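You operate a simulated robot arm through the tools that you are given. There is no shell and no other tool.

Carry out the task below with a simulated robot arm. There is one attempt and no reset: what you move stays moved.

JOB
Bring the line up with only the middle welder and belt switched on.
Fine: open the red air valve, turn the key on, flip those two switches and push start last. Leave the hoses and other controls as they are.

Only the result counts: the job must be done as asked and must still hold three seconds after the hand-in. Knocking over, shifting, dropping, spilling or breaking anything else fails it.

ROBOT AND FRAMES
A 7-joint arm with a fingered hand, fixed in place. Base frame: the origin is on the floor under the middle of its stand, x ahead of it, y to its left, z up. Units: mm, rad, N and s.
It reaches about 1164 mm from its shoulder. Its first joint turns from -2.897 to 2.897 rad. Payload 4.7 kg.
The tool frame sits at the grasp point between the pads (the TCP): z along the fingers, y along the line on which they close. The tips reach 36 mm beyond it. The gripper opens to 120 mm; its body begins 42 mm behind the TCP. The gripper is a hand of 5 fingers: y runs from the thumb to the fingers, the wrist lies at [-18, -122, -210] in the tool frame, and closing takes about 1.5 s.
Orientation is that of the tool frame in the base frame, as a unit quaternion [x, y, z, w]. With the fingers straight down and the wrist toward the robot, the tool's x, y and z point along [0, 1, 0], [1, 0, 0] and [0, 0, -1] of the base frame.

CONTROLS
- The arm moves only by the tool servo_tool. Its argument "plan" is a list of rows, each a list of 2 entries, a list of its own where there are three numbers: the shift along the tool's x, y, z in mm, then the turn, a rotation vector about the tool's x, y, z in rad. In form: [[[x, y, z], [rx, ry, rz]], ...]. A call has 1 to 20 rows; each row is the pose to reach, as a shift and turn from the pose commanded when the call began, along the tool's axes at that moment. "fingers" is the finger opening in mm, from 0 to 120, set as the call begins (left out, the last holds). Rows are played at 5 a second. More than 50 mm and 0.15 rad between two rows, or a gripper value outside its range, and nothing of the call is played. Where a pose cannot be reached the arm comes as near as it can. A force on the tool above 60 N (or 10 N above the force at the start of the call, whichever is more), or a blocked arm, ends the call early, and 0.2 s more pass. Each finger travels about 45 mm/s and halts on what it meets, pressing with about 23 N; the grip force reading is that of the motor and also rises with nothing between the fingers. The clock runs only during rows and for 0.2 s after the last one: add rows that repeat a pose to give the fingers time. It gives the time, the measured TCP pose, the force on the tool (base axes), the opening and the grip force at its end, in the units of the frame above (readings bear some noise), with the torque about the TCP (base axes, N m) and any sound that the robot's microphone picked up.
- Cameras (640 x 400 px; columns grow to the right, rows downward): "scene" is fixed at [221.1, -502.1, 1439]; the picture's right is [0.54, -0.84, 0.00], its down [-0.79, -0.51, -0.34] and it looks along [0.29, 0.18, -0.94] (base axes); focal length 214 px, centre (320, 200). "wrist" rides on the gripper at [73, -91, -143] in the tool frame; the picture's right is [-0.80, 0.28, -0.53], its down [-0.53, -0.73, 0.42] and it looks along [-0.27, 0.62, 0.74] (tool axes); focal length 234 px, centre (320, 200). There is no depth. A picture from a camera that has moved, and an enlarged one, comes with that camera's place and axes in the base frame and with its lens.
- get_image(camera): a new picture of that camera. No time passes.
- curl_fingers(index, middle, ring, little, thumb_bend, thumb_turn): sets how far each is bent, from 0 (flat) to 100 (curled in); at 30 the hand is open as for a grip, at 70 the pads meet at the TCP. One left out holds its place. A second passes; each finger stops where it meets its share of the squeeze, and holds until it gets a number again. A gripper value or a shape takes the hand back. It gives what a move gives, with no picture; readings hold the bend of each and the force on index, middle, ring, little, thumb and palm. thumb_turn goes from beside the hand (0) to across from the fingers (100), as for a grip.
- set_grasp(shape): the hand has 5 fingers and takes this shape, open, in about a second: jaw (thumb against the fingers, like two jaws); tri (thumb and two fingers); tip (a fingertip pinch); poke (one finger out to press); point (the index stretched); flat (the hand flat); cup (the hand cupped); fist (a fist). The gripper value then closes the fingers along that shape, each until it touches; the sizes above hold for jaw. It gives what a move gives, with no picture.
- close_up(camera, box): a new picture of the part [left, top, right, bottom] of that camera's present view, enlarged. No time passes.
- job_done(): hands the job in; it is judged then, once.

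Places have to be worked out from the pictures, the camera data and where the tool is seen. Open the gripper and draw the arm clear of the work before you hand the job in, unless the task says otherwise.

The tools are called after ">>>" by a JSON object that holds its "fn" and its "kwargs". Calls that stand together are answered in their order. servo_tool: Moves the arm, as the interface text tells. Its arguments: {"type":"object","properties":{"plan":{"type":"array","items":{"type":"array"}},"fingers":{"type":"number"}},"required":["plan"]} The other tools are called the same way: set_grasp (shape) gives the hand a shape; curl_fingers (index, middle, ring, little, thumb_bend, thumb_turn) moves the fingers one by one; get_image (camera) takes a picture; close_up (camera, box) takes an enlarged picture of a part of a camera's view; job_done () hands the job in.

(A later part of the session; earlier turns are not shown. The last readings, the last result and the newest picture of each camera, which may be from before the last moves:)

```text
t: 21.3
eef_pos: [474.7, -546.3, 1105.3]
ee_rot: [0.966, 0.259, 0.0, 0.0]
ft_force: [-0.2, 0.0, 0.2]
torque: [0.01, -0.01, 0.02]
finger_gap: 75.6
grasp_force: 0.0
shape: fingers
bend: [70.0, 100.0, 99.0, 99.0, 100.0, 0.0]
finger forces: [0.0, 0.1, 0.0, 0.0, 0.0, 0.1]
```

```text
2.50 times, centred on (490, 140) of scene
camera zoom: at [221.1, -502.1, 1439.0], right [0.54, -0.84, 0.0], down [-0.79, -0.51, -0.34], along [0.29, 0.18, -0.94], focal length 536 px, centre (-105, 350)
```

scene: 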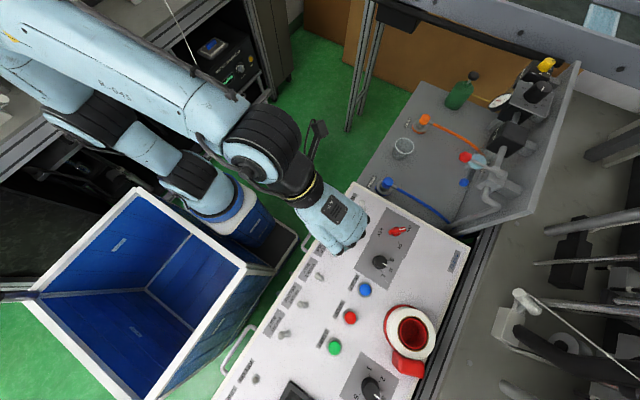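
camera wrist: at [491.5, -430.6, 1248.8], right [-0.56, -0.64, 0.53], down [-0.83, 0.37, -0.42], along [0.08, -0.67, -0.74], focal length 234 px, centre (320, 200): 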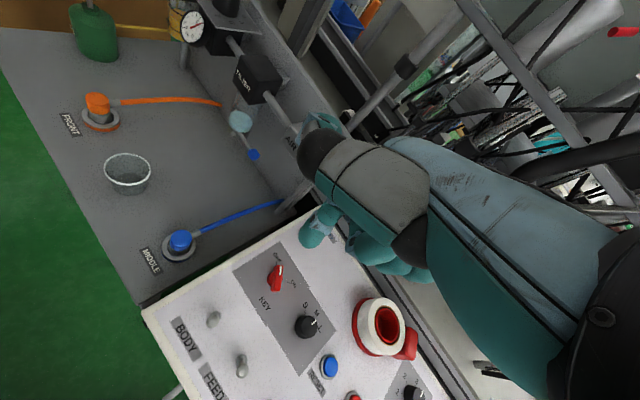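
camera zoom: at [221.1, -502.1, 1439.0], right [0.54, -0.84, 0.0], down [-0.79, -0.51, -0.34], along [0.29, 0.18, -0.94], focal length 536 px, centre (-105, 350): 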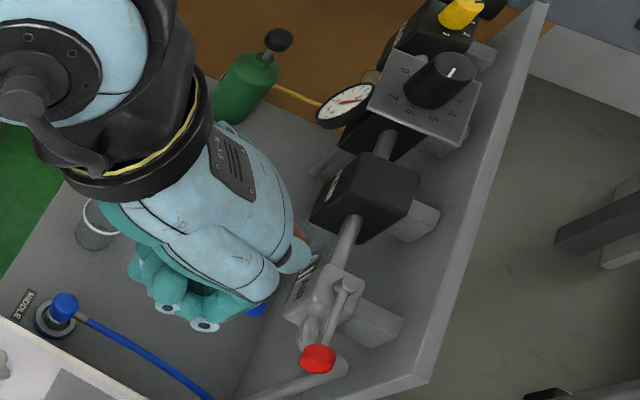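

The red lever is now in line with the pipe. I zoom on the gauge to see whether pressure has come up, and on the key for the next step.

>>> {"fn": "close_up", "kwargs": {"camera": "scene", "box": [480, 80, 540, 130]}}

>>> {"fn": "close_up", "kwargs": {"camera": "wrist", "box": [150, 0, 270, 80]}}

>>> {"fn": "close_up", "kwargs": {"camera": "wrist", "box": [220, 200, 360, 360]}}

>>> {"fn": "close_up", "kwargs": {"camera": "scene", "box": [360, 200, 430, 260]}}

```text
8.00 times, centred on (510, 105) of scene
camera zoom: at [221.1, -502.1, 1439.0], right [0.54, -0.84, 0.0], down [-0.79, -0.51, -0.34], along [0.29, 0.18, -0.94], focal length 1716 px, centre (-1200, 960)
```

zoom: 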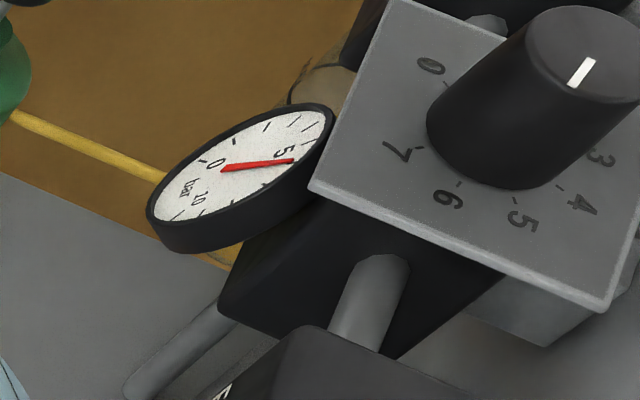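

```text
5.00 times, centred on (210, 40) of wrist
camera zoom: at [491.5, -430.6, 1248.8], right [-0.56, -0.64, 0.53], down [-0.83, 0.37, -0.42], along [0.08, -0.67, -0.74], focal length 1171 px, centre (870, 1000)
```

zoom: 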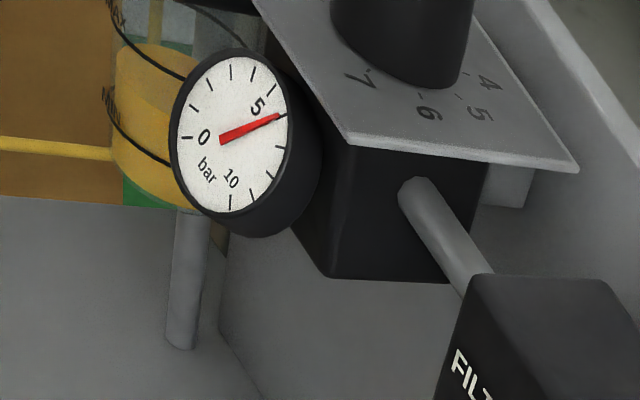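

```text
2.50 times, centred on (290, 280) of wrist
camera zoom: at [491.5, -430.6, 1248.8], right [-0.56, -0.64, 0.53], down [-0.83, 0.37, -0.42], along [0.08, -0.67, -0.74], focal length 585 px, centre (395, 0)
```

zoom: 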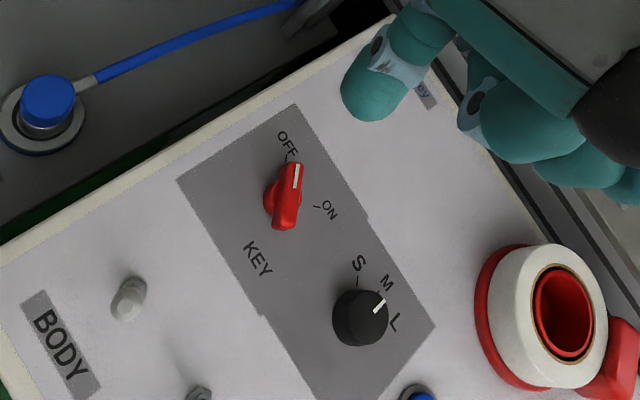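

```text
6.67 times, centred on (395, 230) of scene
camera zoom: at [221.1, -502.1, 1439.0], right [0.54, -0.84, 0.0], down [-0.79, -0.51, -0.34], along [0.29, 0.18, -0.94], focal length 1430 px, centre (-180, 0)
```

zoom: 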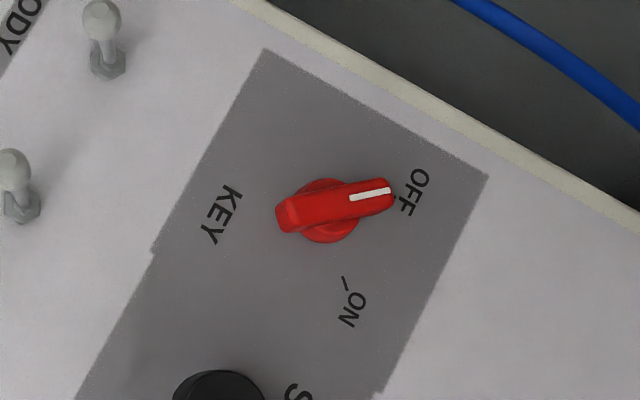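

The gauge has risen to about 5.5 bar, so the air is on. The key's pivot comes out near (451, -622), its bar points 45° to OFF and must turn 90° clockwise. I move the finger above a spot on the +x side of the pointer end, staying high first.

>>> {"fn": "servo_tool", "kwargs": {"plan": [[[-6, 11, 40], [0, 0, 0]], [[-12, 22, 80], [0, 0, 0]], [[-18, 33, 120], [0, 0, 0]], [[-24, 44, 160], [0, 0, 0]], [[-29.4, 54.6, 199], [0, 0, 0]], [[-29.4, 54.6, 199], [0, 0, 0]]]}}

>>> {"fn": "get_image", "kwargs": {"camera": "wrist"}}

>>> {"fn": "close_up", "kwargs": {"camera": "wrist", "box": [240, 180, 400, 300]}}

>>> {"fn": "close_up", "kwargs": {"camera": "scene", "box": [340, 160, 460, 270]}}

```text
t: 22.7
eef_pos: [475.5, -609.8, 905.0]
ee_rot: [0.966, 0.259, 0.0, 0.0]
ft_force: [0.0, -0.5, 0.4]
torque: [0.01, -0.01, 0.01]
finger_gap: 75.9
grasp_force: 0.0
shape: fingers
bend: [70.0, 100.0, 99.0, 99.0, 100.0, 0.0]
finger forces: [0.0, 0.0, 0.2, 0.0, 0.1, 0.0]
```

```text
taken
camera wrist: at [492.5, -494.6, 1048.8], right [-0.56, -0.64, 0.53], down [-0.83, 0.37, -0.42], along [0.08, -0.67, -0.74], focal length 234 px, centre (320, 200)
```

wrist: 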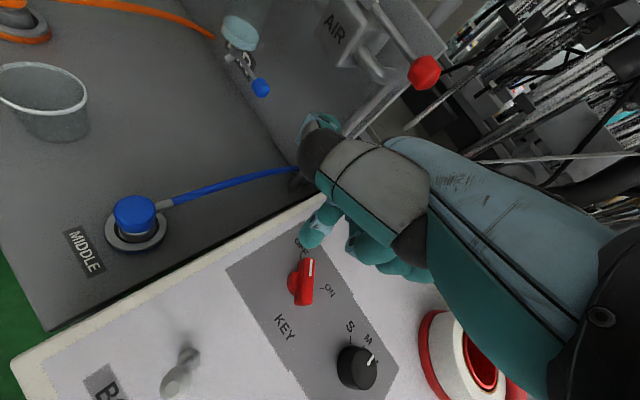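

```text
3.33 times, centred on (320, 240) of wrist
camera zoom: at [492.5, -494.6, 1048.8], right [-0.56, -0.64, 0.53], down [-0.83, 0.37, -0.42], along [0.08, -0.67, -0.74], focal length 781 px, centre (320, 67)
```

zoom: 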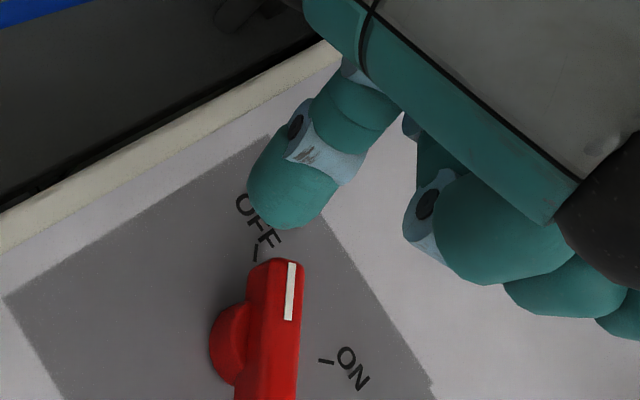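

```text
3.64 times, centred on (400, 215) of scene
camera zoom: at [221.1, -502.1, 1439.0], right [0.54, -0.84, 0.0], down [-0.79, -0.51, -0.34], along [0.29, 0.18, -0.94], focal length 780 px, centre (29, 146)
```

zoom: 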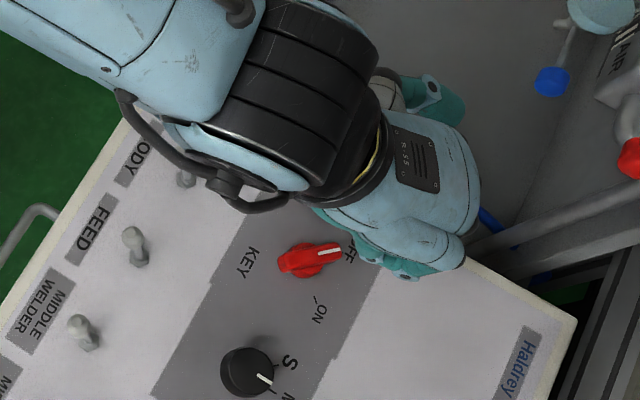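

The finger will land about 20 mm clear of the key bar on its +x side. I descend to a tip height of about 809 mm.

>>> {"fn": "servo_tool", "kwargs": {"plan": [[[0, 0, 25], [0, 0, 0]], [[0, 0, 45], [0, 0, 0]], [[0, 0, 54], [0, 0, 0]], [[0, 0, 60], [0, 0, 0]], [[0, 0, 60], [0, 0, 0]]]}}

>>> {"fn": "close_up", "kwargs": {"camera": "wrist", "box": [240, 180, 400, 300]}}

>>> {"fn": "close_up", "kwargs": {"camera": "scene", "box": [340, 160, 460, 270]}}

```text
t: 23.9
eef_pos: [475.8, -608.6, 847.2]
ee_rot: [0.966, 0.258, 0.0, 0.0]
ft_force: [0.2, 0.0, -0.4]
torque: [-0.01, -0.04, -0.02]
finger_gap: 75.8
grasp_force: 0.1
shape: fingers
bend: [70.0, 100.0, 99.0, 99.0, 100.0, 0.0]
finger forces: [0.1, 0.0, 0.1, 0.0, 0.0, 0.1]
```

```text
3.33 times, centred on (320, 240) of wrist
camera zoom: at [492.2, -493.5, 991.4], right [-0.56, -0.64, 0.53], down [-0.83, 0.37, -0.42], along [0.08, -0.67, -0.74], focal length 781 px, centre (320, 67)
```

zoom: 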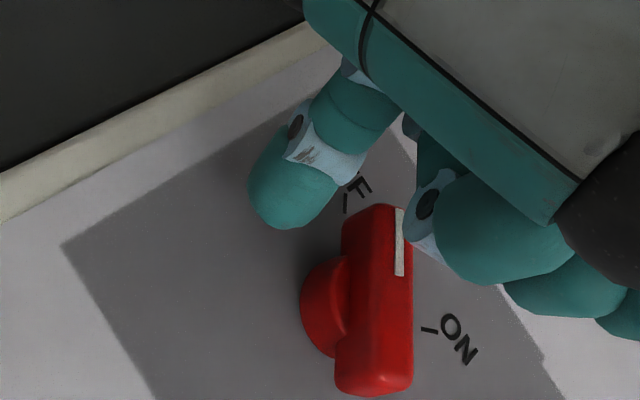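

```text
3.64 times, centred on (400, 215) of scene
camera zoom: at [221.1, -502.1, 1439.0], right [0.54, -0.84, 0.0], down [-0.79, -0.51, -0.34], along [0.29, 0.18, -0.94], focal length 780 px, centre (29, 146)
```

zoom: 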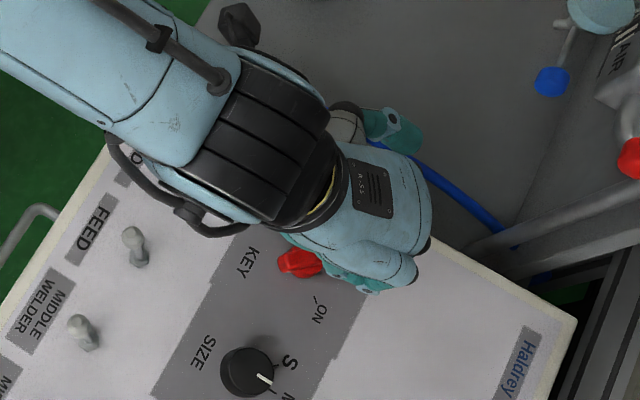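

The finger stands beside the key bar on the trailing side. I push the pointer end clockwise along its arc, first by about 30 degrees.

>>> {"fn": "servo_tool", "kwargs": {"plan": [[[-7.6, 2.2, 0], [0, 0, 0]], [[-15.2, 4.4, 0], [0, 0, 0]], [[-17.5, 6.9, 0], [0, 0, 0]], [[-19.8, 9.3, 0], [0, 0, 0]], [[-22.6, 11, 0], [0, 0, 0]], [[-25.5, 12.8, 0], [0, 0, 0]], [[-25.5, 12.8, 0], [0, 0, 0]]]}}

>>> {"fn": "close_up", "kwargs": {"camera": "wrist", "box": [240, 180, 400, 300]}}

>>> {"fn": "close_up", "kwargs": {"camera": "scene", "box": [340, 160, 460, 270]}}

```text
t: 25.5
eef_pos: [461.4, -629.7, 847.3]
ee_rot: [0.966, 0.258, 0.0, 0.001]
ft_force: [0.5, 0.2, -0.6]
torque: [0.0, -0.02, -0.01]
finger_gap: 76.0
grasp_force: 0.0
shape: fingers
bend: [70.0, 100.0, 99.0, 99.0, 100.0, 0.0]
finger forces: [0.4, 0.0, 0.1, 0.0, 0.0, 0.1]
```

```text
3.33 times, centred on (320, 240) of wrist
camera zoom: at [477.5, -516.1, 991.0], right [-0.56, -0.64, 0.53], down [-0.83, 0.37, -0.42], along [0.08, -0.67, -0.74], focal length 781 px, centre (320, 67)
```

zoom: 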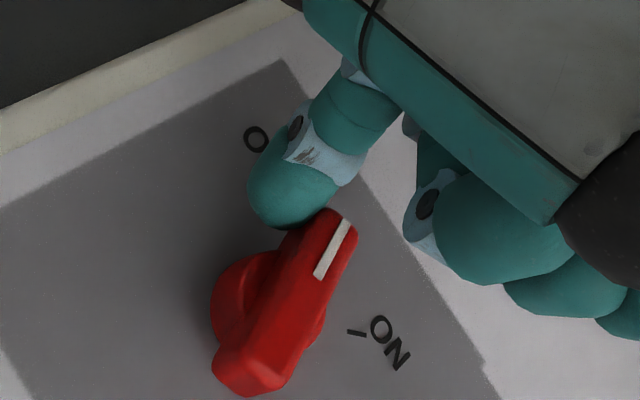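

```text
3.64 times, centred on (400, 215) of scene
camera zoom: at [221.1, -502.1, 1439.0], right [0.54, -0.84, 0.0], down [-0.79, -0.51, -0.34], along [0.29, 0.18, -0.94], focal length 780 px, centre (29, 146)
```

zoom: 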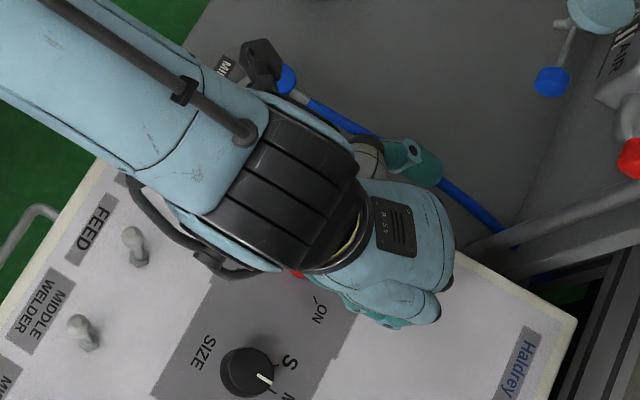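

The key follows and has turned about 28 degrees, with the contact near the end of the bar. I continue along the arc with the contact slightly closer to the pivot, to about 75 degrees.

>>> {"fn": "servo_tool", "kwargs": {"plan": [[[-3.7, 0, 0], [0, 0, 0]], [[-7.4, 0.1, 0], [0, 0, 0]], [[-10.4, 0.5, 0], [0, 0, 0]], [[-13.3, 0.9, 0], [0, 0, 0]], [[-16.2, 0.6, 0], [0, 0, 0]], [[-19.1, 0.2, 0], [0, 0, 0]], [[-19.1, 0.2, 0], [0, 0, 0]]]}}

>>> {"fn": "close_up", "kwargs": {"camera": "wrist", "box": [240, 180, 400, 300]}}

```text
t: 27.1
eef_pos: [443.1, -641.5, 847.7]
ee_rot: [0.966, 0.259, 0.0, 0.0]
ft_force: [0.1, 0.1, 0.1]
torque: [0.02, 0.0, 0.0]
finger_gap: 75.7
grasp_force: 0.0
shape: fingers
bend: [70.0, 100.0, 99.0, 99.0, 100.0, 0.0]
finger forces: [0.1, 0.0, 0.1, 0.0, 0.0, 0.1]
```

```text
3.33 times, centred on (320, 240) of wrist
camera zoom: at [459.5, -526.0, 991.9], right [-0.56, -0.64, 0.53], down [-0.83, 0.37, -0.42], along [0.08, -0.67, -0.74], focal length 781 px, centre (320, 67)
```

zoom: 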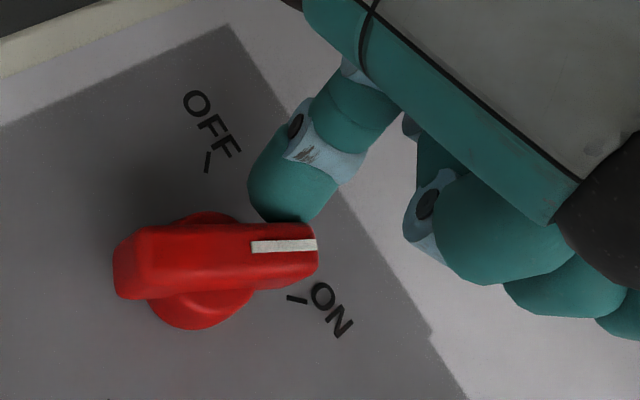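

The pointer is at about 72 degrees and still needs roughly 18 degrees to the ON mark. I push the rest of the way.

>>> {"fn": "servo_tool", "kwargs": {"plan": [[[-0.7, -2.5, 0], [0, 0, 0]], [[-2, -4, 0], [0, 0, 0]], [[-3.9, -5.2, 0], [0, 0, 0]], [[-4.7, -5.8, 0], [0, 0, 0]], [[-5.4, -6.3, 0], [0, 0, 0]], [[-5.4, -6.3, 0], [0, 0, 0]]]}}

>>> {"fn": "close_up", "kwargs": {"camera": "wrist", "box": [240, 180, 400, 300]}}

>>> {"fn": "close_up", "kwargs": {"camera": "scene", "box": [210, 320, 310, 400]}}

```text
t: 28.5
eef_pos: [436.6, -637.6, 848.3]
ee_rot: [0.966, 0.259, 0.0, 0.0]
ft_force: [2.0, -0.4, 0.5]
torque: [0.0, -0.06, -0.01]
finger_gap: 75.4
grasp_force: 1.4
shape: fingers
bend: [69.0, 100.0, 99.0, 99.0, 100.0, 0.0]
finger forces: [1.8, 0.1, 0.0, 0.0, 0.0, 0.1]
```

```text
3.33 times, centred on (320, 240) of wrist
camera zoom: at [452.9, -522.0, 992.2], right [-0.56, -0.64, 0.53], down [-0.83, 0.37, -0.42], along [0.08, -0.67, -0.74], focal length 781 px, centre (320, 67)
```

zoom: 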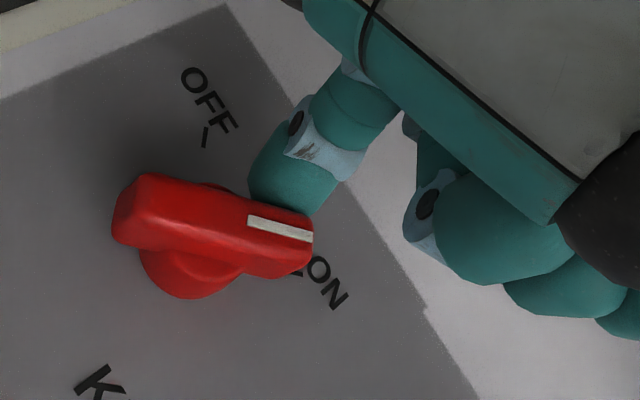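

```text
5.00 times, centred on (260, 360) of scene
camera zoom: at [221.1, -502.1, 1439.0], right [0.54, -0.84, 0.0], down [-0.79, -0.51, -0.34], along [0.29, 0.18, -0.94], focal length 1072 px, centre (620, -600)
```

zoom: 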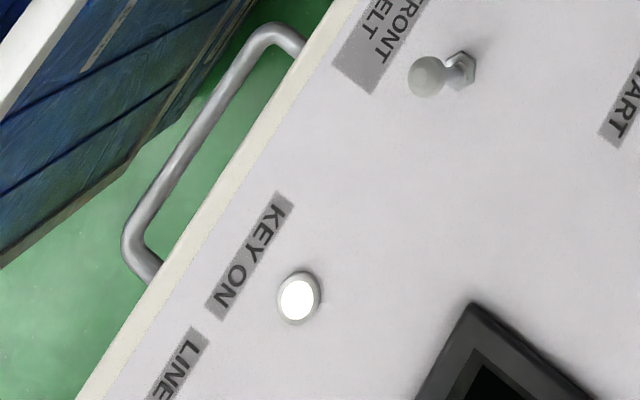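

The KEY ON lamp is lit. I nudge a few millimetres more to be sure the key is seated at its stop, watching the force.

>>> {"fn": "servo_tool", "kwargs": {"plan": [[[-0.5, -2, 0], [0, 0, 0]], [[-1, -3.9, 0], [0, 0, 0]], [[-1, -3.9, 0], [0, 0, 0]]]}}

>>> {"fn": "close_up", "kwargs": {"camera": "wrist", "box": [240, 180, 400, 300]}}

```text
t: 29.3
eef_pos: [431.9, -635.0, 846.3]
ee_rot: [0.966, 0.259, 0.001, 0.001]
ft_force: [5.6, -2.2, 2.9]
torque: [-0.08, -0.16, 0.02]
finger_gap: 74.4
grasp_force: 2.1
shape: fingers
bend: [67.0, 100.0, 99.0, 99.0, 100.0, 0.0]
finger forces: [5.1, 0.0, 0.0, 0.0, 0.1, 0.0]
```

```text
3.33 times, centred on (320, 240) of wrist
camera zoom: at [449.7, -519.7, 991.2], right [-0.56, -0.64, 0.53], down [-0.83, 0.37, -0.42], along [0.08, -0.67, -0.74], focal length 781 px, centre (320, 67)
```

zoom: 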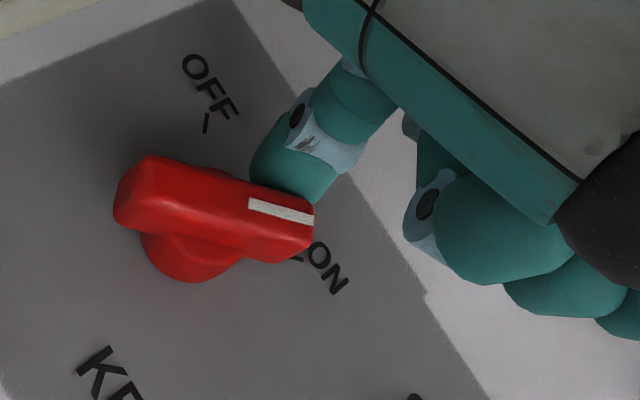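

The key is firmly at its ON stop (5 N). I back the finger off, rise, and move above the +y side of the MIDDLE WELDER switch.

>>> {"fn": "servo_tool", "kwargs": {"plan": [[[1.5, 6, 0], [0, 0, 0]], [[3.1, 11.6, -2], [0, 0, 0]], [[3.1, 11.6, -42], [0, 0, 0]], [[3.1, 11.6, -84], [0, 0, 0]], [[-2.7, -28, -84], [0, 0, 0]], [[-8.5, -67.5, -84], [0, 0, 0]], [[-14.4, -107, -84], [0, 0, 0]], [[-20.2, -146.6, -84], [0, 0, 0]], [[-26, -186, -84], [0, 0, 0]], [[-31.9, -225.7, -84], [0, 0, 0]], [[-31.9, -225.7, -84], [0, 0, 0]]]}}

>>> {"fn": "get_image", "kwargs": {"camera": "wrist"}}

>>> {"fn": "get_image", "kwargs": {"camera": "scene"}}

>>> {"fn": "close_up", "kwargs": {"camera": "scene", "box": [360, 200, 430, 260]}}

```text
t: 31.7
eef_pos: [294.9, -458.2, 931.7]
ee_rot: [0.966, 0.259, 0.0, 0.0]
ft_force: [-0.6, 0.1, 0.2]
torque: [0.02, -0.04, -0.04]
finger_gap: 75.6
grasp_force: 0.1
shape: fingers
bend: [70.0, 100.0, 99.0, 99.0, 100.0, 0.0]
finger forces: [0.0, 0.0, 0.1, 0.0, 0.0, 0.0]
```

```text
taken
camera wrist: at [310.1, -342.1, 1076.8], right [-0.56, -0.64, 0.53], down [-0.83, 0.37, -0.42], along [0.08, -0.67, -0.74], focal length 234 px, centre (320, 200)
```

wrist: 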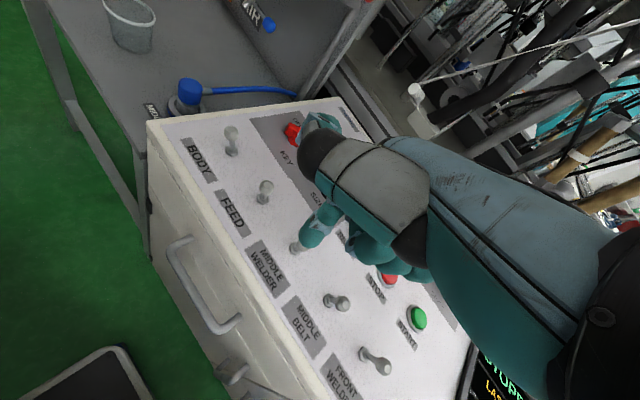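

```text
taken
```

scene: 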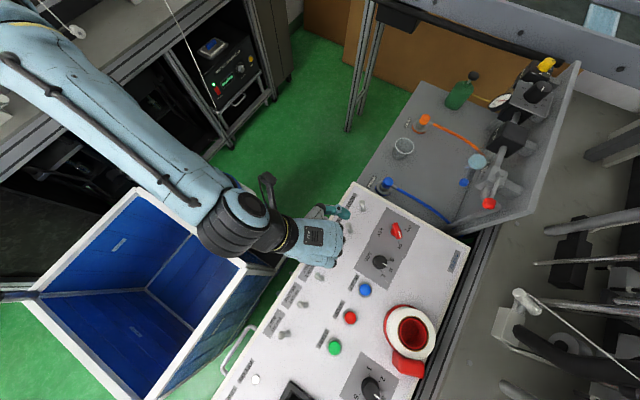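

```text
6.67 times, centred on (395, 230) of scene
camera zoom: at [221.1, -502.1, 1439.0], right [0.54, -0.84, 0.0], down [-0.79, -0.51, -0.34], along [0.29, 0.18, -0.94], focal length 1430 px, centre (-180, 0)
```

zoom: 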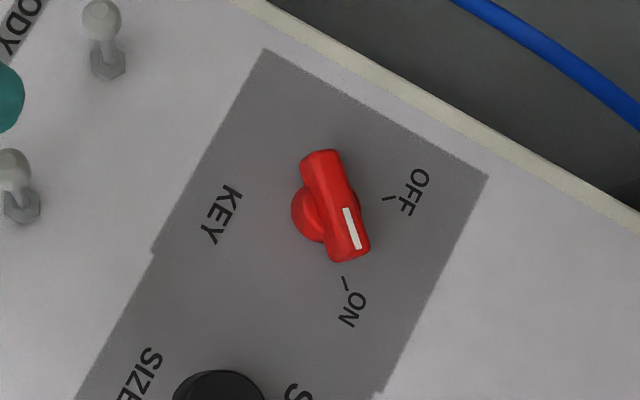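

The key points at ON. The panel display has come alive, so I read it, and I zoom on the MIDDLE WELDER switch next to the finger.

>>> {"fn": "close_up", "kwargs": {"camera": "wrist", "box": [420, 320, 560, 400]}}

>>> {"fn": "close_up", "kwargs": {"camera": "wrist", "box": [220, 180, 420, 330]}}

>>> {"fn": "close_up", "kwargs": {"camera": "scene", "box": [240, 340, 360, 400]}}

```text
4.57 times, centred on (490, 360) of wrist
camera zoom: at [310.1, -342.1, 1076.8], right [-0.56, -0.64, 0.53], down [-0.83, 0.37, -0.42], along [0.08, -0.67, -0.74], focal length 1070 px, centre (-457, -531)
```

zoom: 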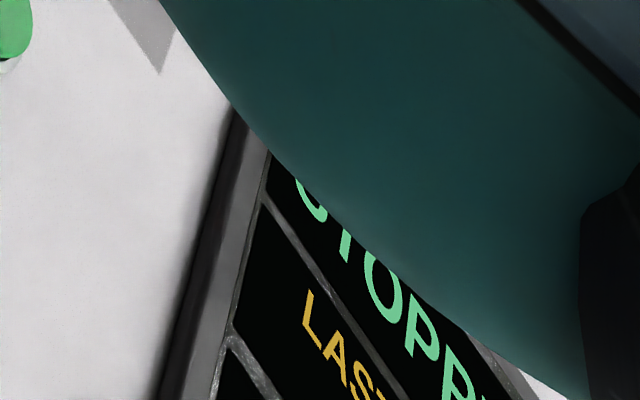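

```text
2.67 times, centred on (320, 255) of wrist
camera zoom: at [310.1, -342.1, 1076.8], right [-0.56, -0.64, 0.53], down [-0.83, 0.37, -0.42], along [0.08, -0.67, -0.74], focal length 624 px, centre (320, 53)
```

zoom: 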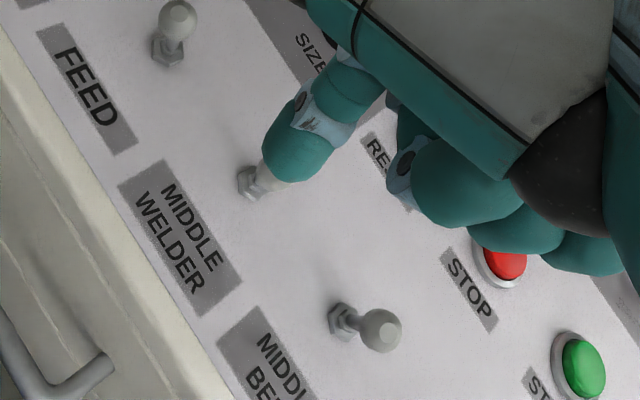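

```text
5.33 times, centred on (300, 370) of scene
camera zoom: at [221.1, -502.1, 1439.0], right [0.54, -0.84, 0.0], down [-0.79, -0.51, -0.34], along [0.29, 0.18, -0.94], focal length 1144 px, centre (427, -707)
```

zoom: 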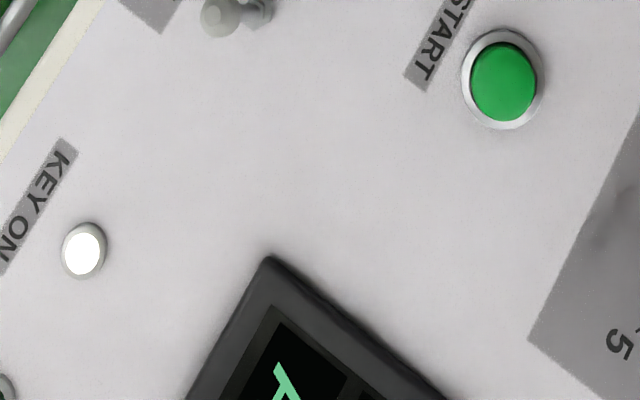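

The display shows it is powered and stopped, and the finger is on the +y side of the MIDDLE WELDER ball (centre near (302, -493, 846)) with a gap of about 12 mm. I descend to a tip height of about 832 mm.

>>> {"fn": "servo_tool", "kwargs": {"plan": [[[-1.7, -1, 25], [0, 0, 0]], [[-3.5, -2, 50], [0, 0, 0]], [[-3.5, -2, 63], [0, 0, 0]], [[-3.5, -2, 63], [0, 0, 0]]]}}

>>> {"fn": "close_up", "kwargs": {"camera": "wrist", "box": [220, 180, 420, 330]}}

>>> {"fn": "close_up", "kwargs": {"camera": "scene", "box": [270, 180, 400, 290]}}

```text
t: 32.7
eef_pos: [289.9, -456.8, 867.6]
ee_rot: [0.966, 0.259, 0.0, 0.0]
ft_force: [-0.4, 0.2, -0.2]
torque: [0.0, 0.03, -0.02]
finger_gap: 75.7
grasp_force: 0.1
shape: fingers
bend: [70.0, 100.0, 99.0, 99.0, 100.0, 0.0]
finger forces: [0.1, 0.0, 0.0, 0.0, 0.0, 0.1]
```

```text
2.67 times, centred on (320, 255) of wrist
camera zoom: at [306.5, -341.1, 1012.3], right [-0.56, -0.64, 0.53], down [-0.83, 0.37, -0.42], along [0.08, -0.67, -0.74], focal length 624 px, centre (320, 53)
```

zoom: 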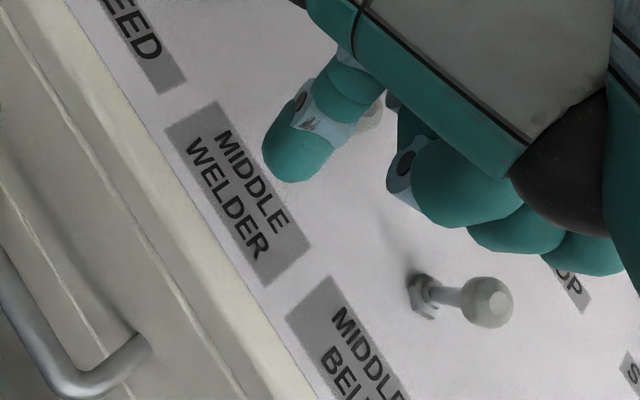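

```text
3.64 times, centred on (335, 235) of scene
camera zoom: at [221.1, -502.1, 1439.0], right [0.54, -0.84, 0.0], down [-0.79, -0.51, -0.34], along [0.29, 0.18, -0.94], focal length 780 px, centre (266, 73)
```

zoom: 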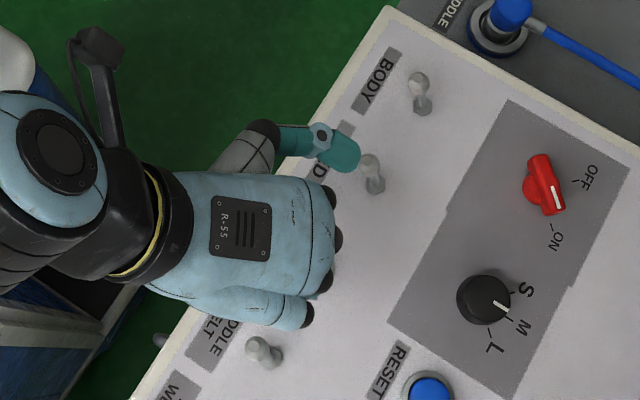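

The FEED switch has about 40 mm of clearance below the thumb, and the finger is squarely on the +y side of the MIDDLE WELDER ball. I push it toward -y in small steps.

>>> {"fn": "servo_tool", "kwargs": {"plan": [[[-3.75, 6.5, 0], [0, 0, 0]], [[-7.5, 13, 0], [0, 0, 0]], [[-11.25, 19.5, 0], [0, 0, 0]], [[-15, 26, 0], [0, 0, 0]], [[-18.75, 32.5, 0], [0, 0, 0]], [[-22, 38.1, 0], [0, 0, 0]], [[-22, 38.1, 0], [0, 0, 0]]]}}

>>> {"fn": "close_up", "kwargs": {"camera": "wrist", "box": [220, 150, 420, 300]}}

>>> {"fn": "close_up", "kwargs": {"camera": "scene", "box": [270, 180, 400, 290]}}

```text
t: 34.3
eef_pos: [287.9, -499.4, 868.3]
ee_rot: [0.966, 0.258, 0.0, 0.0]
ft_force: [2.5, 8.4, 3.5]
torque: [0.09, -0.11, 0.13]
finger_gap: 77.3
grasp_force: 4.4
shape: fingers
bend: [71.0, 100.0, 99.0, 99.0, 100.0, 0.0]
finger forces: [8.6, 0.1, 0.1, 0.0, 0.0, 0.0]
```

```text
2.67 times, centred on (320, 225) of wrist
camera zoom: at [305.8, -384.1, 1012.7], right [-0.56, -0.64, 0.53], down [-0.83, 0.37, -0.42], along [0.08, -0.67, -0.74], focal length 624 px, centre (320, 133)
```

zoom: 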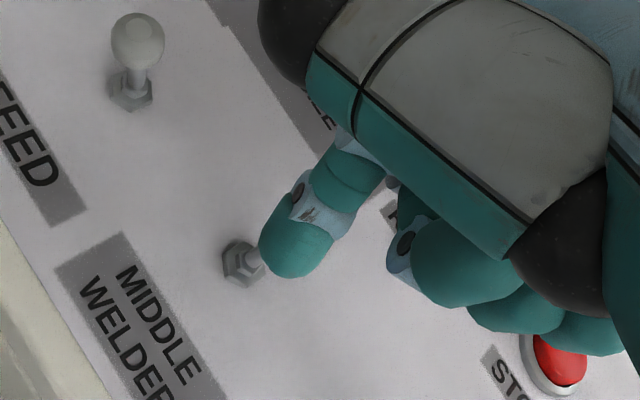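

```text
3.64 times, centred on (335, 235) of scene
camera zoom: at [221.1, -502.1, 1439.0], right [0.54, -0.84, 0.0], down [-0.79, -0.51, -0.34], along [0.29, 0.18, -0.94], focal length 780 px, centre (266, 73)
```

zoom: 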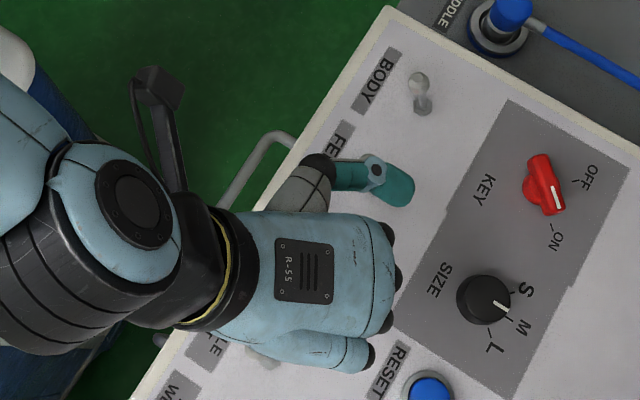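

The finger met about 9 N, presumably the switch's other end stop. I back off and rise to see its new position.

>>> {"fn": "servo_tool", "kwargs": {"plan": [[[5, -8.7, 0], [0, 0, 0]], [[12, -20.8, 0], [0, 0, 0]], [[20, -34.6, -20], [0, 0, 0]], [[20, -34.6, -60], [0, 0, 0]], [[20, -34.6, -62], [0, 0, 0]]]}}

>>> {"fn": "get_image", "kwargs": {"camera": "wrist"}}

>>> {"fn": "close_up", "kwargs": {"camera": "wrist", "box": [200, 120, 420, 320]}}

>>> {"fn": "close_up", "kwargs": {"camera": "scene", "box": [270, 180, 400, 290]}}

```text
t: 35.5
eef_pos: [289.2, -459.5, 930.3]
ee_rot: [0.966, 0.259, 0.0, 0.0]
ft_force: [0.3, 0.1, 0.0]
torque: [0.02, 0.0, -0.01]
finger_gap: 75.6
grasp_force: 0.2
shape: fingers
bend: [70.0, 100.0, 99.0, 99.0, 100.0, 0.0]
finger forces: [0.1, 0.0, 0.0, 0.0, 0.0, 0.0]
```

```text
taken
camera wrist: at [305.7, -344.4, 1074.7], right [-0.56, -0.64, 0.53], down [-0.83, 0.37, -0.42], along [0.08, -0.67, -0.74], focal length 234 px, centre (320, 200)
```

wrist: 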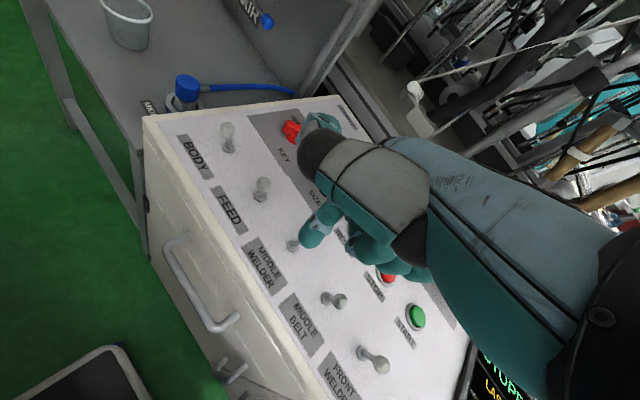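

```text
2.00 times, centred on (310, 220) of wrist
camera zoom: at [305.7, -344.4, 1074.7], right [-0.56, -0.64, 0.53], down [-0.83, 0.37, -0.42], along [0.08, -0.67, -0.74], focal length 468 px, centre (340, 160)
```

zoom: 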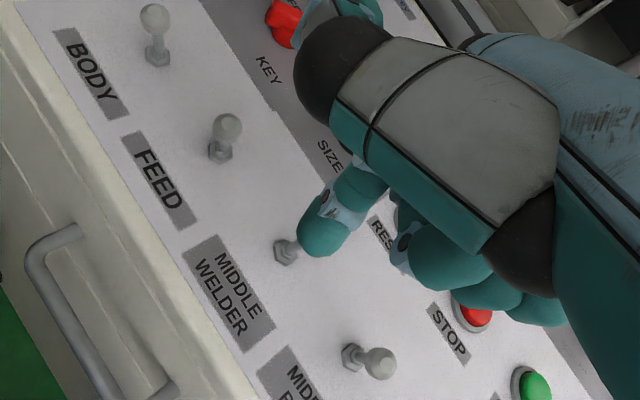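

```text
3.64 times, centred on (335, 235) of scene
camera zoom: at [221.1, -502.1, 1439.0], right [0.54, -0.84, 0.0], down [-0.79, -0.51, -0.34], along [0.29, 0.18, -0.94], focal length 780 px, centre (266, 73)
```

zoom: 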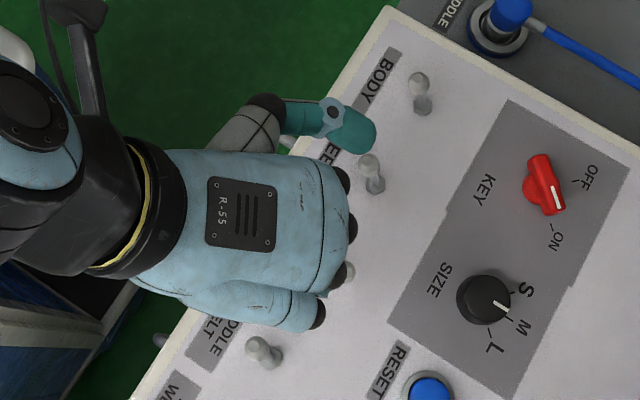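

The hand hides the result, so I move on at this height to the +y side of MIDDLE BELT and look back at MIDDLE WELDER.

>>> {"fn": "servo_tool", "kwargs": {"plan": [[[-22.3, -14, 0], [0, 0, 0]], [[-44.6, -28, 0], [0, 0, 0]], [[-66.9, -42.1, 0], [0, 0, 0]], [[-66.9, -42.1, 0], [0, 0, 0]]]}}

>>> {"fn": "close_up", "kwargs": {"camera": "wrist", "box": [180, 100, 420, 320]}}

>>> {"fn": "close_up", "kwargs": {"camera": "scene", "box": [250, 180, 400, 310]}}

```text
t: 36.5
eef_pos: [210.1, -456.5, 929.1]
ee_rot: [0.966, 0.259, 0.0, 0.0]
ft_force: [-0.3, 0.6, -0.6]
torque: [0.02, 0.02, 0.03]
finger_gap: 75.9
grasp_force: 0.0
shape: fingers
bend: [70.0, 100.0, 99.0, 99.0, 100.0, 0.0]
finger forces: [0.0, 0.0, 0.0, 0.1, 0.0, 0.0]
```

```text
1.82 times, centred on (300, 210) of wrist
camera zoom: at [227.5, -341.3, 1073.5], right [-0.56, -0.64, 0.53], down [-0.83, 0.37, -0.42], along [0.08, -0.67, -0.74], focal length 426 px, centre (356, 182)
```

zoom: 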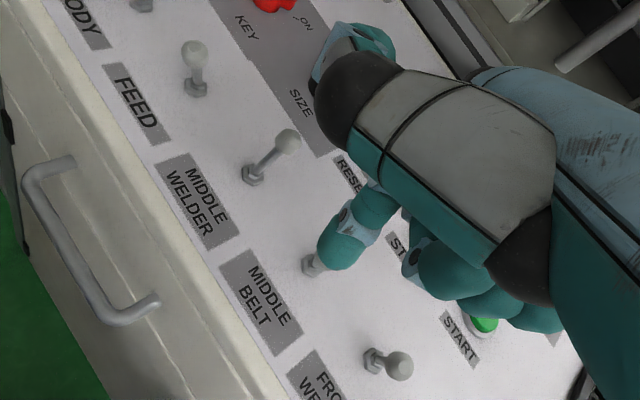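

```text
3.08 times, centred on (325, 245) of scene
camera zoom: at [221.1, -502.1, 1439.0], right [0.54, -0.84, 0.0], down [-0.79, -0.51, -0.34], along [0.29, 0.18, -0.94], focal length 660 px, centre (305, 62)
```

zoom: 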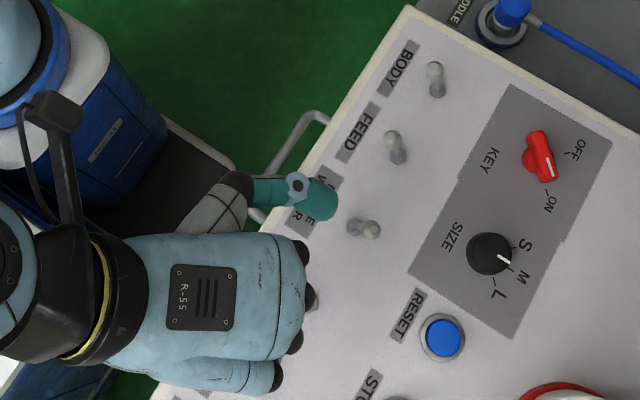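

MIDDLE WELDER is now flipped to the -y side, and BODY and FEED are unchanged. I repeat the same descent and push on MIDDLE BELT.

>>> {"fn": "servo_tool", "kwargs": {"plan": [[[0, 0, 25], [0, 0, 0]], [[0, 0, 50], [0, 0, 0]], [[0, 0, 61], [0, 0, 0]], [[0, 0, 61], [0, 0, 0]]]}}

>>> {"fn": "close_up", "kwargs": {"camera": "wrist", "box": [220, 150, 420, 300]}}

```text
t: 37.5
eef_pos: [210.2, -454.7, 869.6]
ee_rot: [0.966, 0.258, 0.0, -0.001]
ft_force: [0.1, -0.1, -0.3]
torque: [-0.03, 0.04, 0.03]
finger_gap: 75.6
grasp_force: 0.1
shape: fingers
bend: [70.0, 100.0, 99.0, 99.0, 100.0, 0.0]
finger forces: [0.1, 0.0, 0.1, 0.0, 0.1, 0.1]
```

```text
2.67 times, centred on (320, 225) of wrist
camera zoom: at [226.9, -340.7, 1013.0], right [-0.56, -0.64, 0.53], down [-0.83, 0.37, -0.42], along [0.08, -0.67, -0.74], focal length 624 px, centre (320, 133)
```

zoom: 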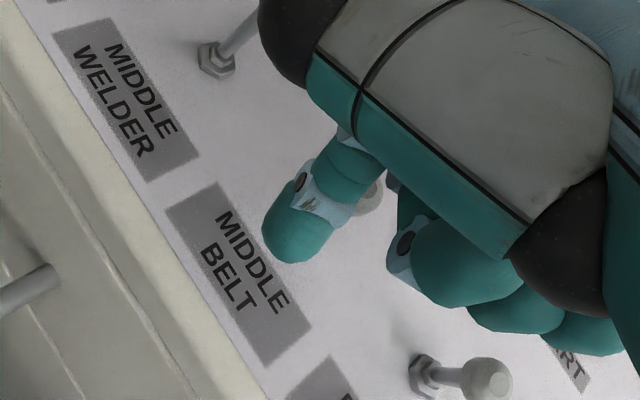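

The finger is on the +y side of the MIDDLE BELT ball exactly as before. I push it toward -y.

>>> {"fn": "servo_tool", "kwargs": {"plan": [[[-3.75, 6.5, 0], [0, 0, 0]], [[-7.5, 13, 0], [0, 0, 0]], [[-11.25, 19.5, 0], [0, 0, 0]], [[-15, 26, 0], [0, 0, 0]], [[-18.75, 32.5, 0], [0, 0, 0]], [[-22, 38.1, 0], [0, 0, 0]], [[-22, 38.1, 0], [0, 0, 0]]]}}

>>> {"fn": "close_up", "kwargs": {"camera": "wrist", "box": [220, 150, 420, 300]}}

```text
t: 39.1
eef_pos: [209.6, -498.9, 868.0]
ee_rot: [0.966, 0.258, 0.001, 0.0]
ft_force: [3.0, 7.6, 2.0]
torque: [0.14, -0.07, 0.12]
finger_gap: 77.5
grasp_force: 4.0
shape: fingers
bend: [71.0, 100.0, 99.0, 99.0, 100.0, 0.0]
finger forces: [8.4, 0.0, 0.0, 0.0, 0.1, 0.1]
```

```text
2.67 times, centred on (320, 225) of wrist
camera zoom: at [226.7, -384.0, 1012.3], right [-0.56, -0.64, 0.53], down [-0.83, 0.37, -0.42], along [0.08, -0.67, -0.74], focal length 624 px, centre (320, 133)
```

zoom: 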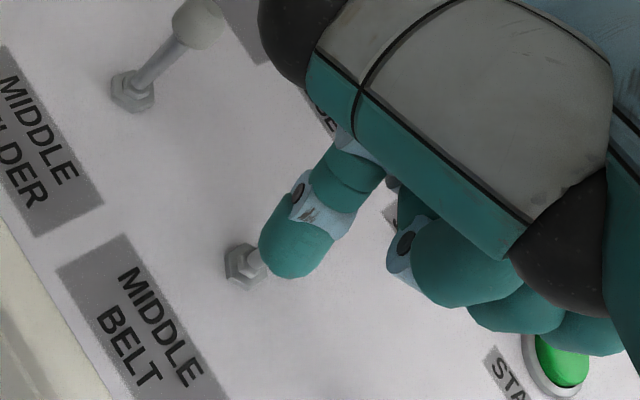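

The same force was reached. I back off, rise, and move to a high point above the START button, then check both switches.

>>> {"fn": "servo_tool", "kwargs": {"plan": [[[5, -8.7, 0], [0, 0, 0]], [[12, -20.8, 0], [0, 0, 0]], [[20, -34.6, -20], [0, 0, 0]], [[20, -34.6, -62], [0, 0, 0]], [[-16, -19.4, -62], [0, 0, 0]], [[-52, -4.2, -62], [0, 0, 0]], [[-88, 11, -62], [0, 0, 0]], [[-125, 26.4, -62], [0, 0, 0]], [[-161, 41.6, -62], [0, 0, 0]], [[-161, 41.6, -62], [0, 0, 0]]]}}

>>> {"fn": "get_image", "kwargs": {"camera": "wrist"}}

>>> {"fn": "get_image", "kwargs": {"camera": "scene"}}

>>> {"fn": "close_up", "kwargs": {"camera": "scene", "box": [250, 180, 400, 310]}}

```text
t: 41.3
eef_pos: [89.8, -620.9, 932.4]
ee_rot: [0.966, 0.258, 0.0, 0.0]
ft_force: [-0.3, 0.0, -0.2]
torque: [0.0, -0.04, 0.04]
finger_gap: 75.9
grasp_force: 0.1
shape: fingers
bend: [70.0, 100.0, 99.0, 99.0, 100.0, 0.0]
finger forces: [0.1, 0.2, 0.1, 0.0, 0.0, 0.1]
```

```text
taken
camera wrist: at [107.0, -505.0, 1075.6], right [-0.56, -0.64, 0.53], down [-0.83, 0.37, -0.42], along [0.08, -0.67, -0.74], focal length 234 px, centre (320, 200)
```

wrist: 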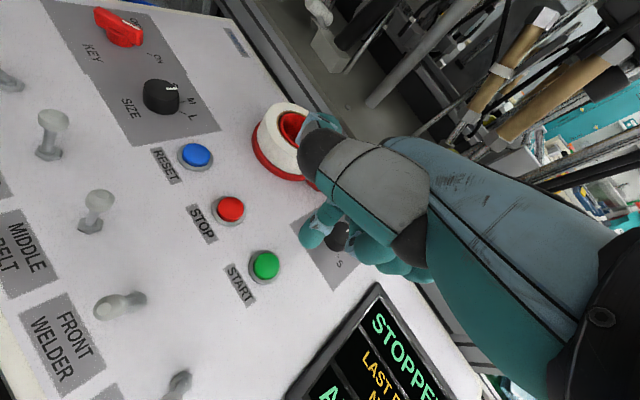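

```text
taken
```

scene: 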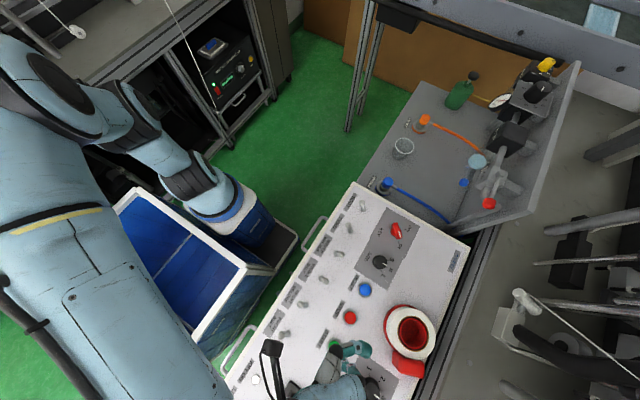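

```text
3.08 times, centred on (325, 245) of scene
camera zoom: at [221.1, -502.1, 1439.0], right [0.54, -0.84, 0.0], down [-0.79, -0.51, -0.34], along [0.29, 0.18, -0.94], focal length 660 px, centre (305, 62)
```

zoom: 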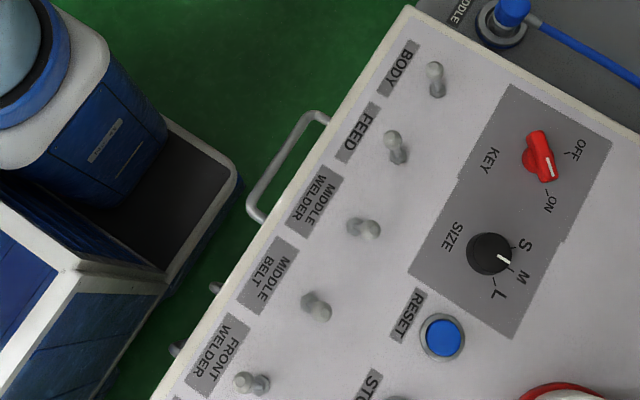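

Both middle switches are now flipped and the others are unchanged. I read the display before pressing START.

>>> {"fn": "close_up", "kwargs": {"camera": "wrist", "box": [280, 270, 480, 400]}}

>>> {"fn": "close_up", "kwargs": {"camera": "wrist", "box": [200, 180, 400, 300]}}

>>> {"fn": "close_up", "kwargs": {"camera": "scene", "box": [170, 20, 300, 110]}}

```text
3.08 times, centred on (380, 335) of wrist
camera zoom: at [107.0, -505.0, 1075.6], right [-0.56, -0.64, 0.53], down [-0.83, 0.37, -0.42], along [0.08, -0.67, -0.74], focal length 720 px, centre (135, -215)
```

zoom: 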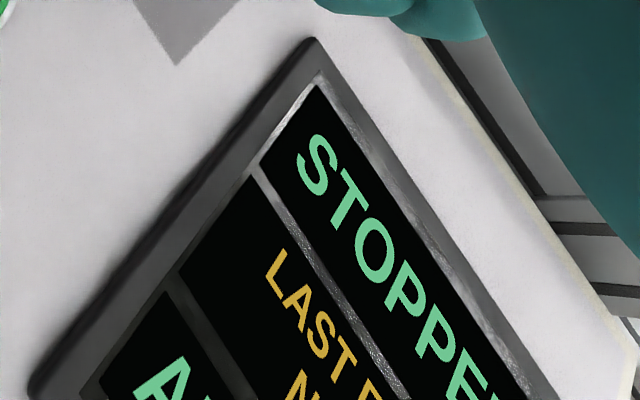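

```text
3.20 times, centred on (300, 240) of wrist
camera zoom: at [107.0, -505.0, 1075.6], right [-0.56, -0.64, 0.53], down [-0.83, 0.37, -0.42], along [0.08, -0.67, -0.74], focal length 749 px, centre (384, 72)
```

zoom: 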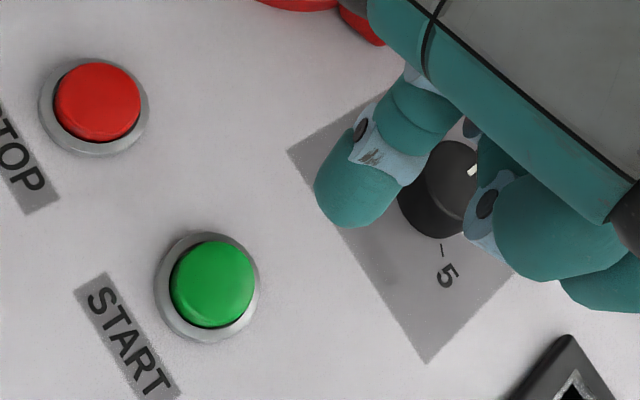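

```text
4.44 times, centred on (235, 65) of scene
camera zoom: at [221.1, -502.1, 1439.0], right [0.54, -0.84, 0.0], down [-0.79, -0.51, -0.34], along [0.29, 0.18, -0.94], focal length 953 px, centre (698, 800)
```

zoom: 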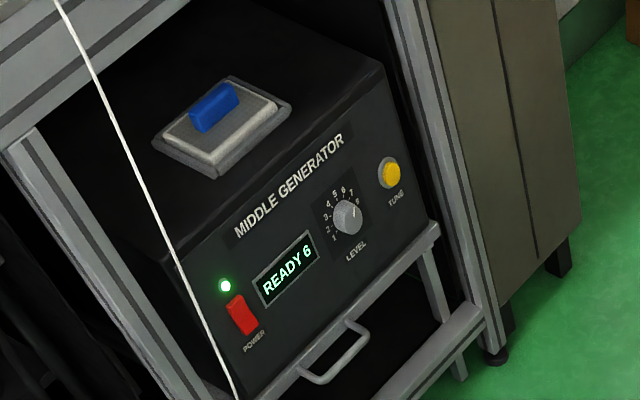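

The generator shows READY and the panel STOPPED. START's centre comes out near (102, -619, 813), so I align the finger over it and descend to about 10 mm above.

>>> {"fn": "servo_tool", "kwargs": {"plan": [[[3.4, -5.4, 20], [0, 0, 0]], [[3.4, -5.4, 50], [0, 0, 0]], [[3.4, -5.4, 72], [0, 0, 0]], [[3.4, -5.4, 72], [0, 0, 0]]]}}

>>> {"fn": "close_up", "kwargs": {"camera": "wrist", "box": [220, 180, 400, 300]}}

>>> {"fn": "close_up", "kwargs": {"camera": "scene", "box": [260, 300, 420, 400]}}

```text
t: 42.3
eef_pos: [91.0, -607.7, 860.0]
ee_rot: [0.966, 0.258, 0.0, 0.0]
ft_force: [-0.2, 0.0, -0.1]
torque: [0.0, -0.02, -0.01]
finger_gap: 75.7
grasp_force: 0.1
shape: fingers
bend: [70.0, 100.0, 99.0, 99.0, 100.0, 0.0]
finger forces: [0.1, 0.1, 0.0, 0.0, 0.0, 0.0]
```

```text
3.33 times, centred on (310, 240) of wrist
camera zoom: at [107.6, -493.0, 1003.4], right [-0.56, -0.64, 0.53], down [-0.83, 0.37, -0.42], along [0.08, -0.67, -0.74], focal length 781 px, centre (353, 67)
```

zoom: 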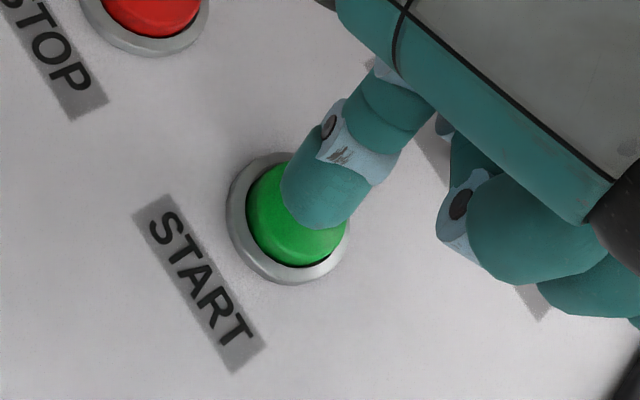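

```text
4.00 times, centred on (340, 350) of scene
camera zoom: at [221.1, -502.1, 1439.0], right [0.54, -0.84, 0.0], down [-0.79, -0.51, -0.34], along [0.29, 0.18, -0.94], focal length 858 px, centre (240, -400)
```

zoom: 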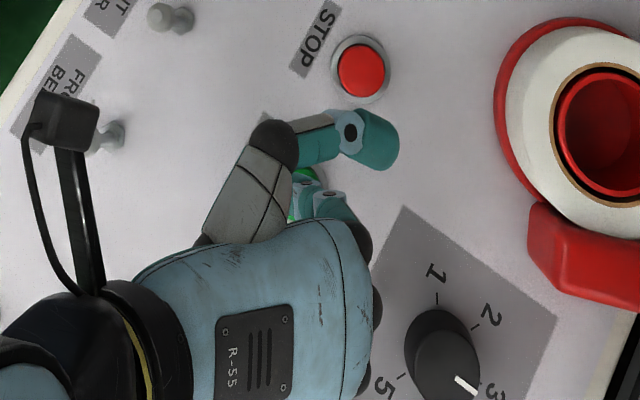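

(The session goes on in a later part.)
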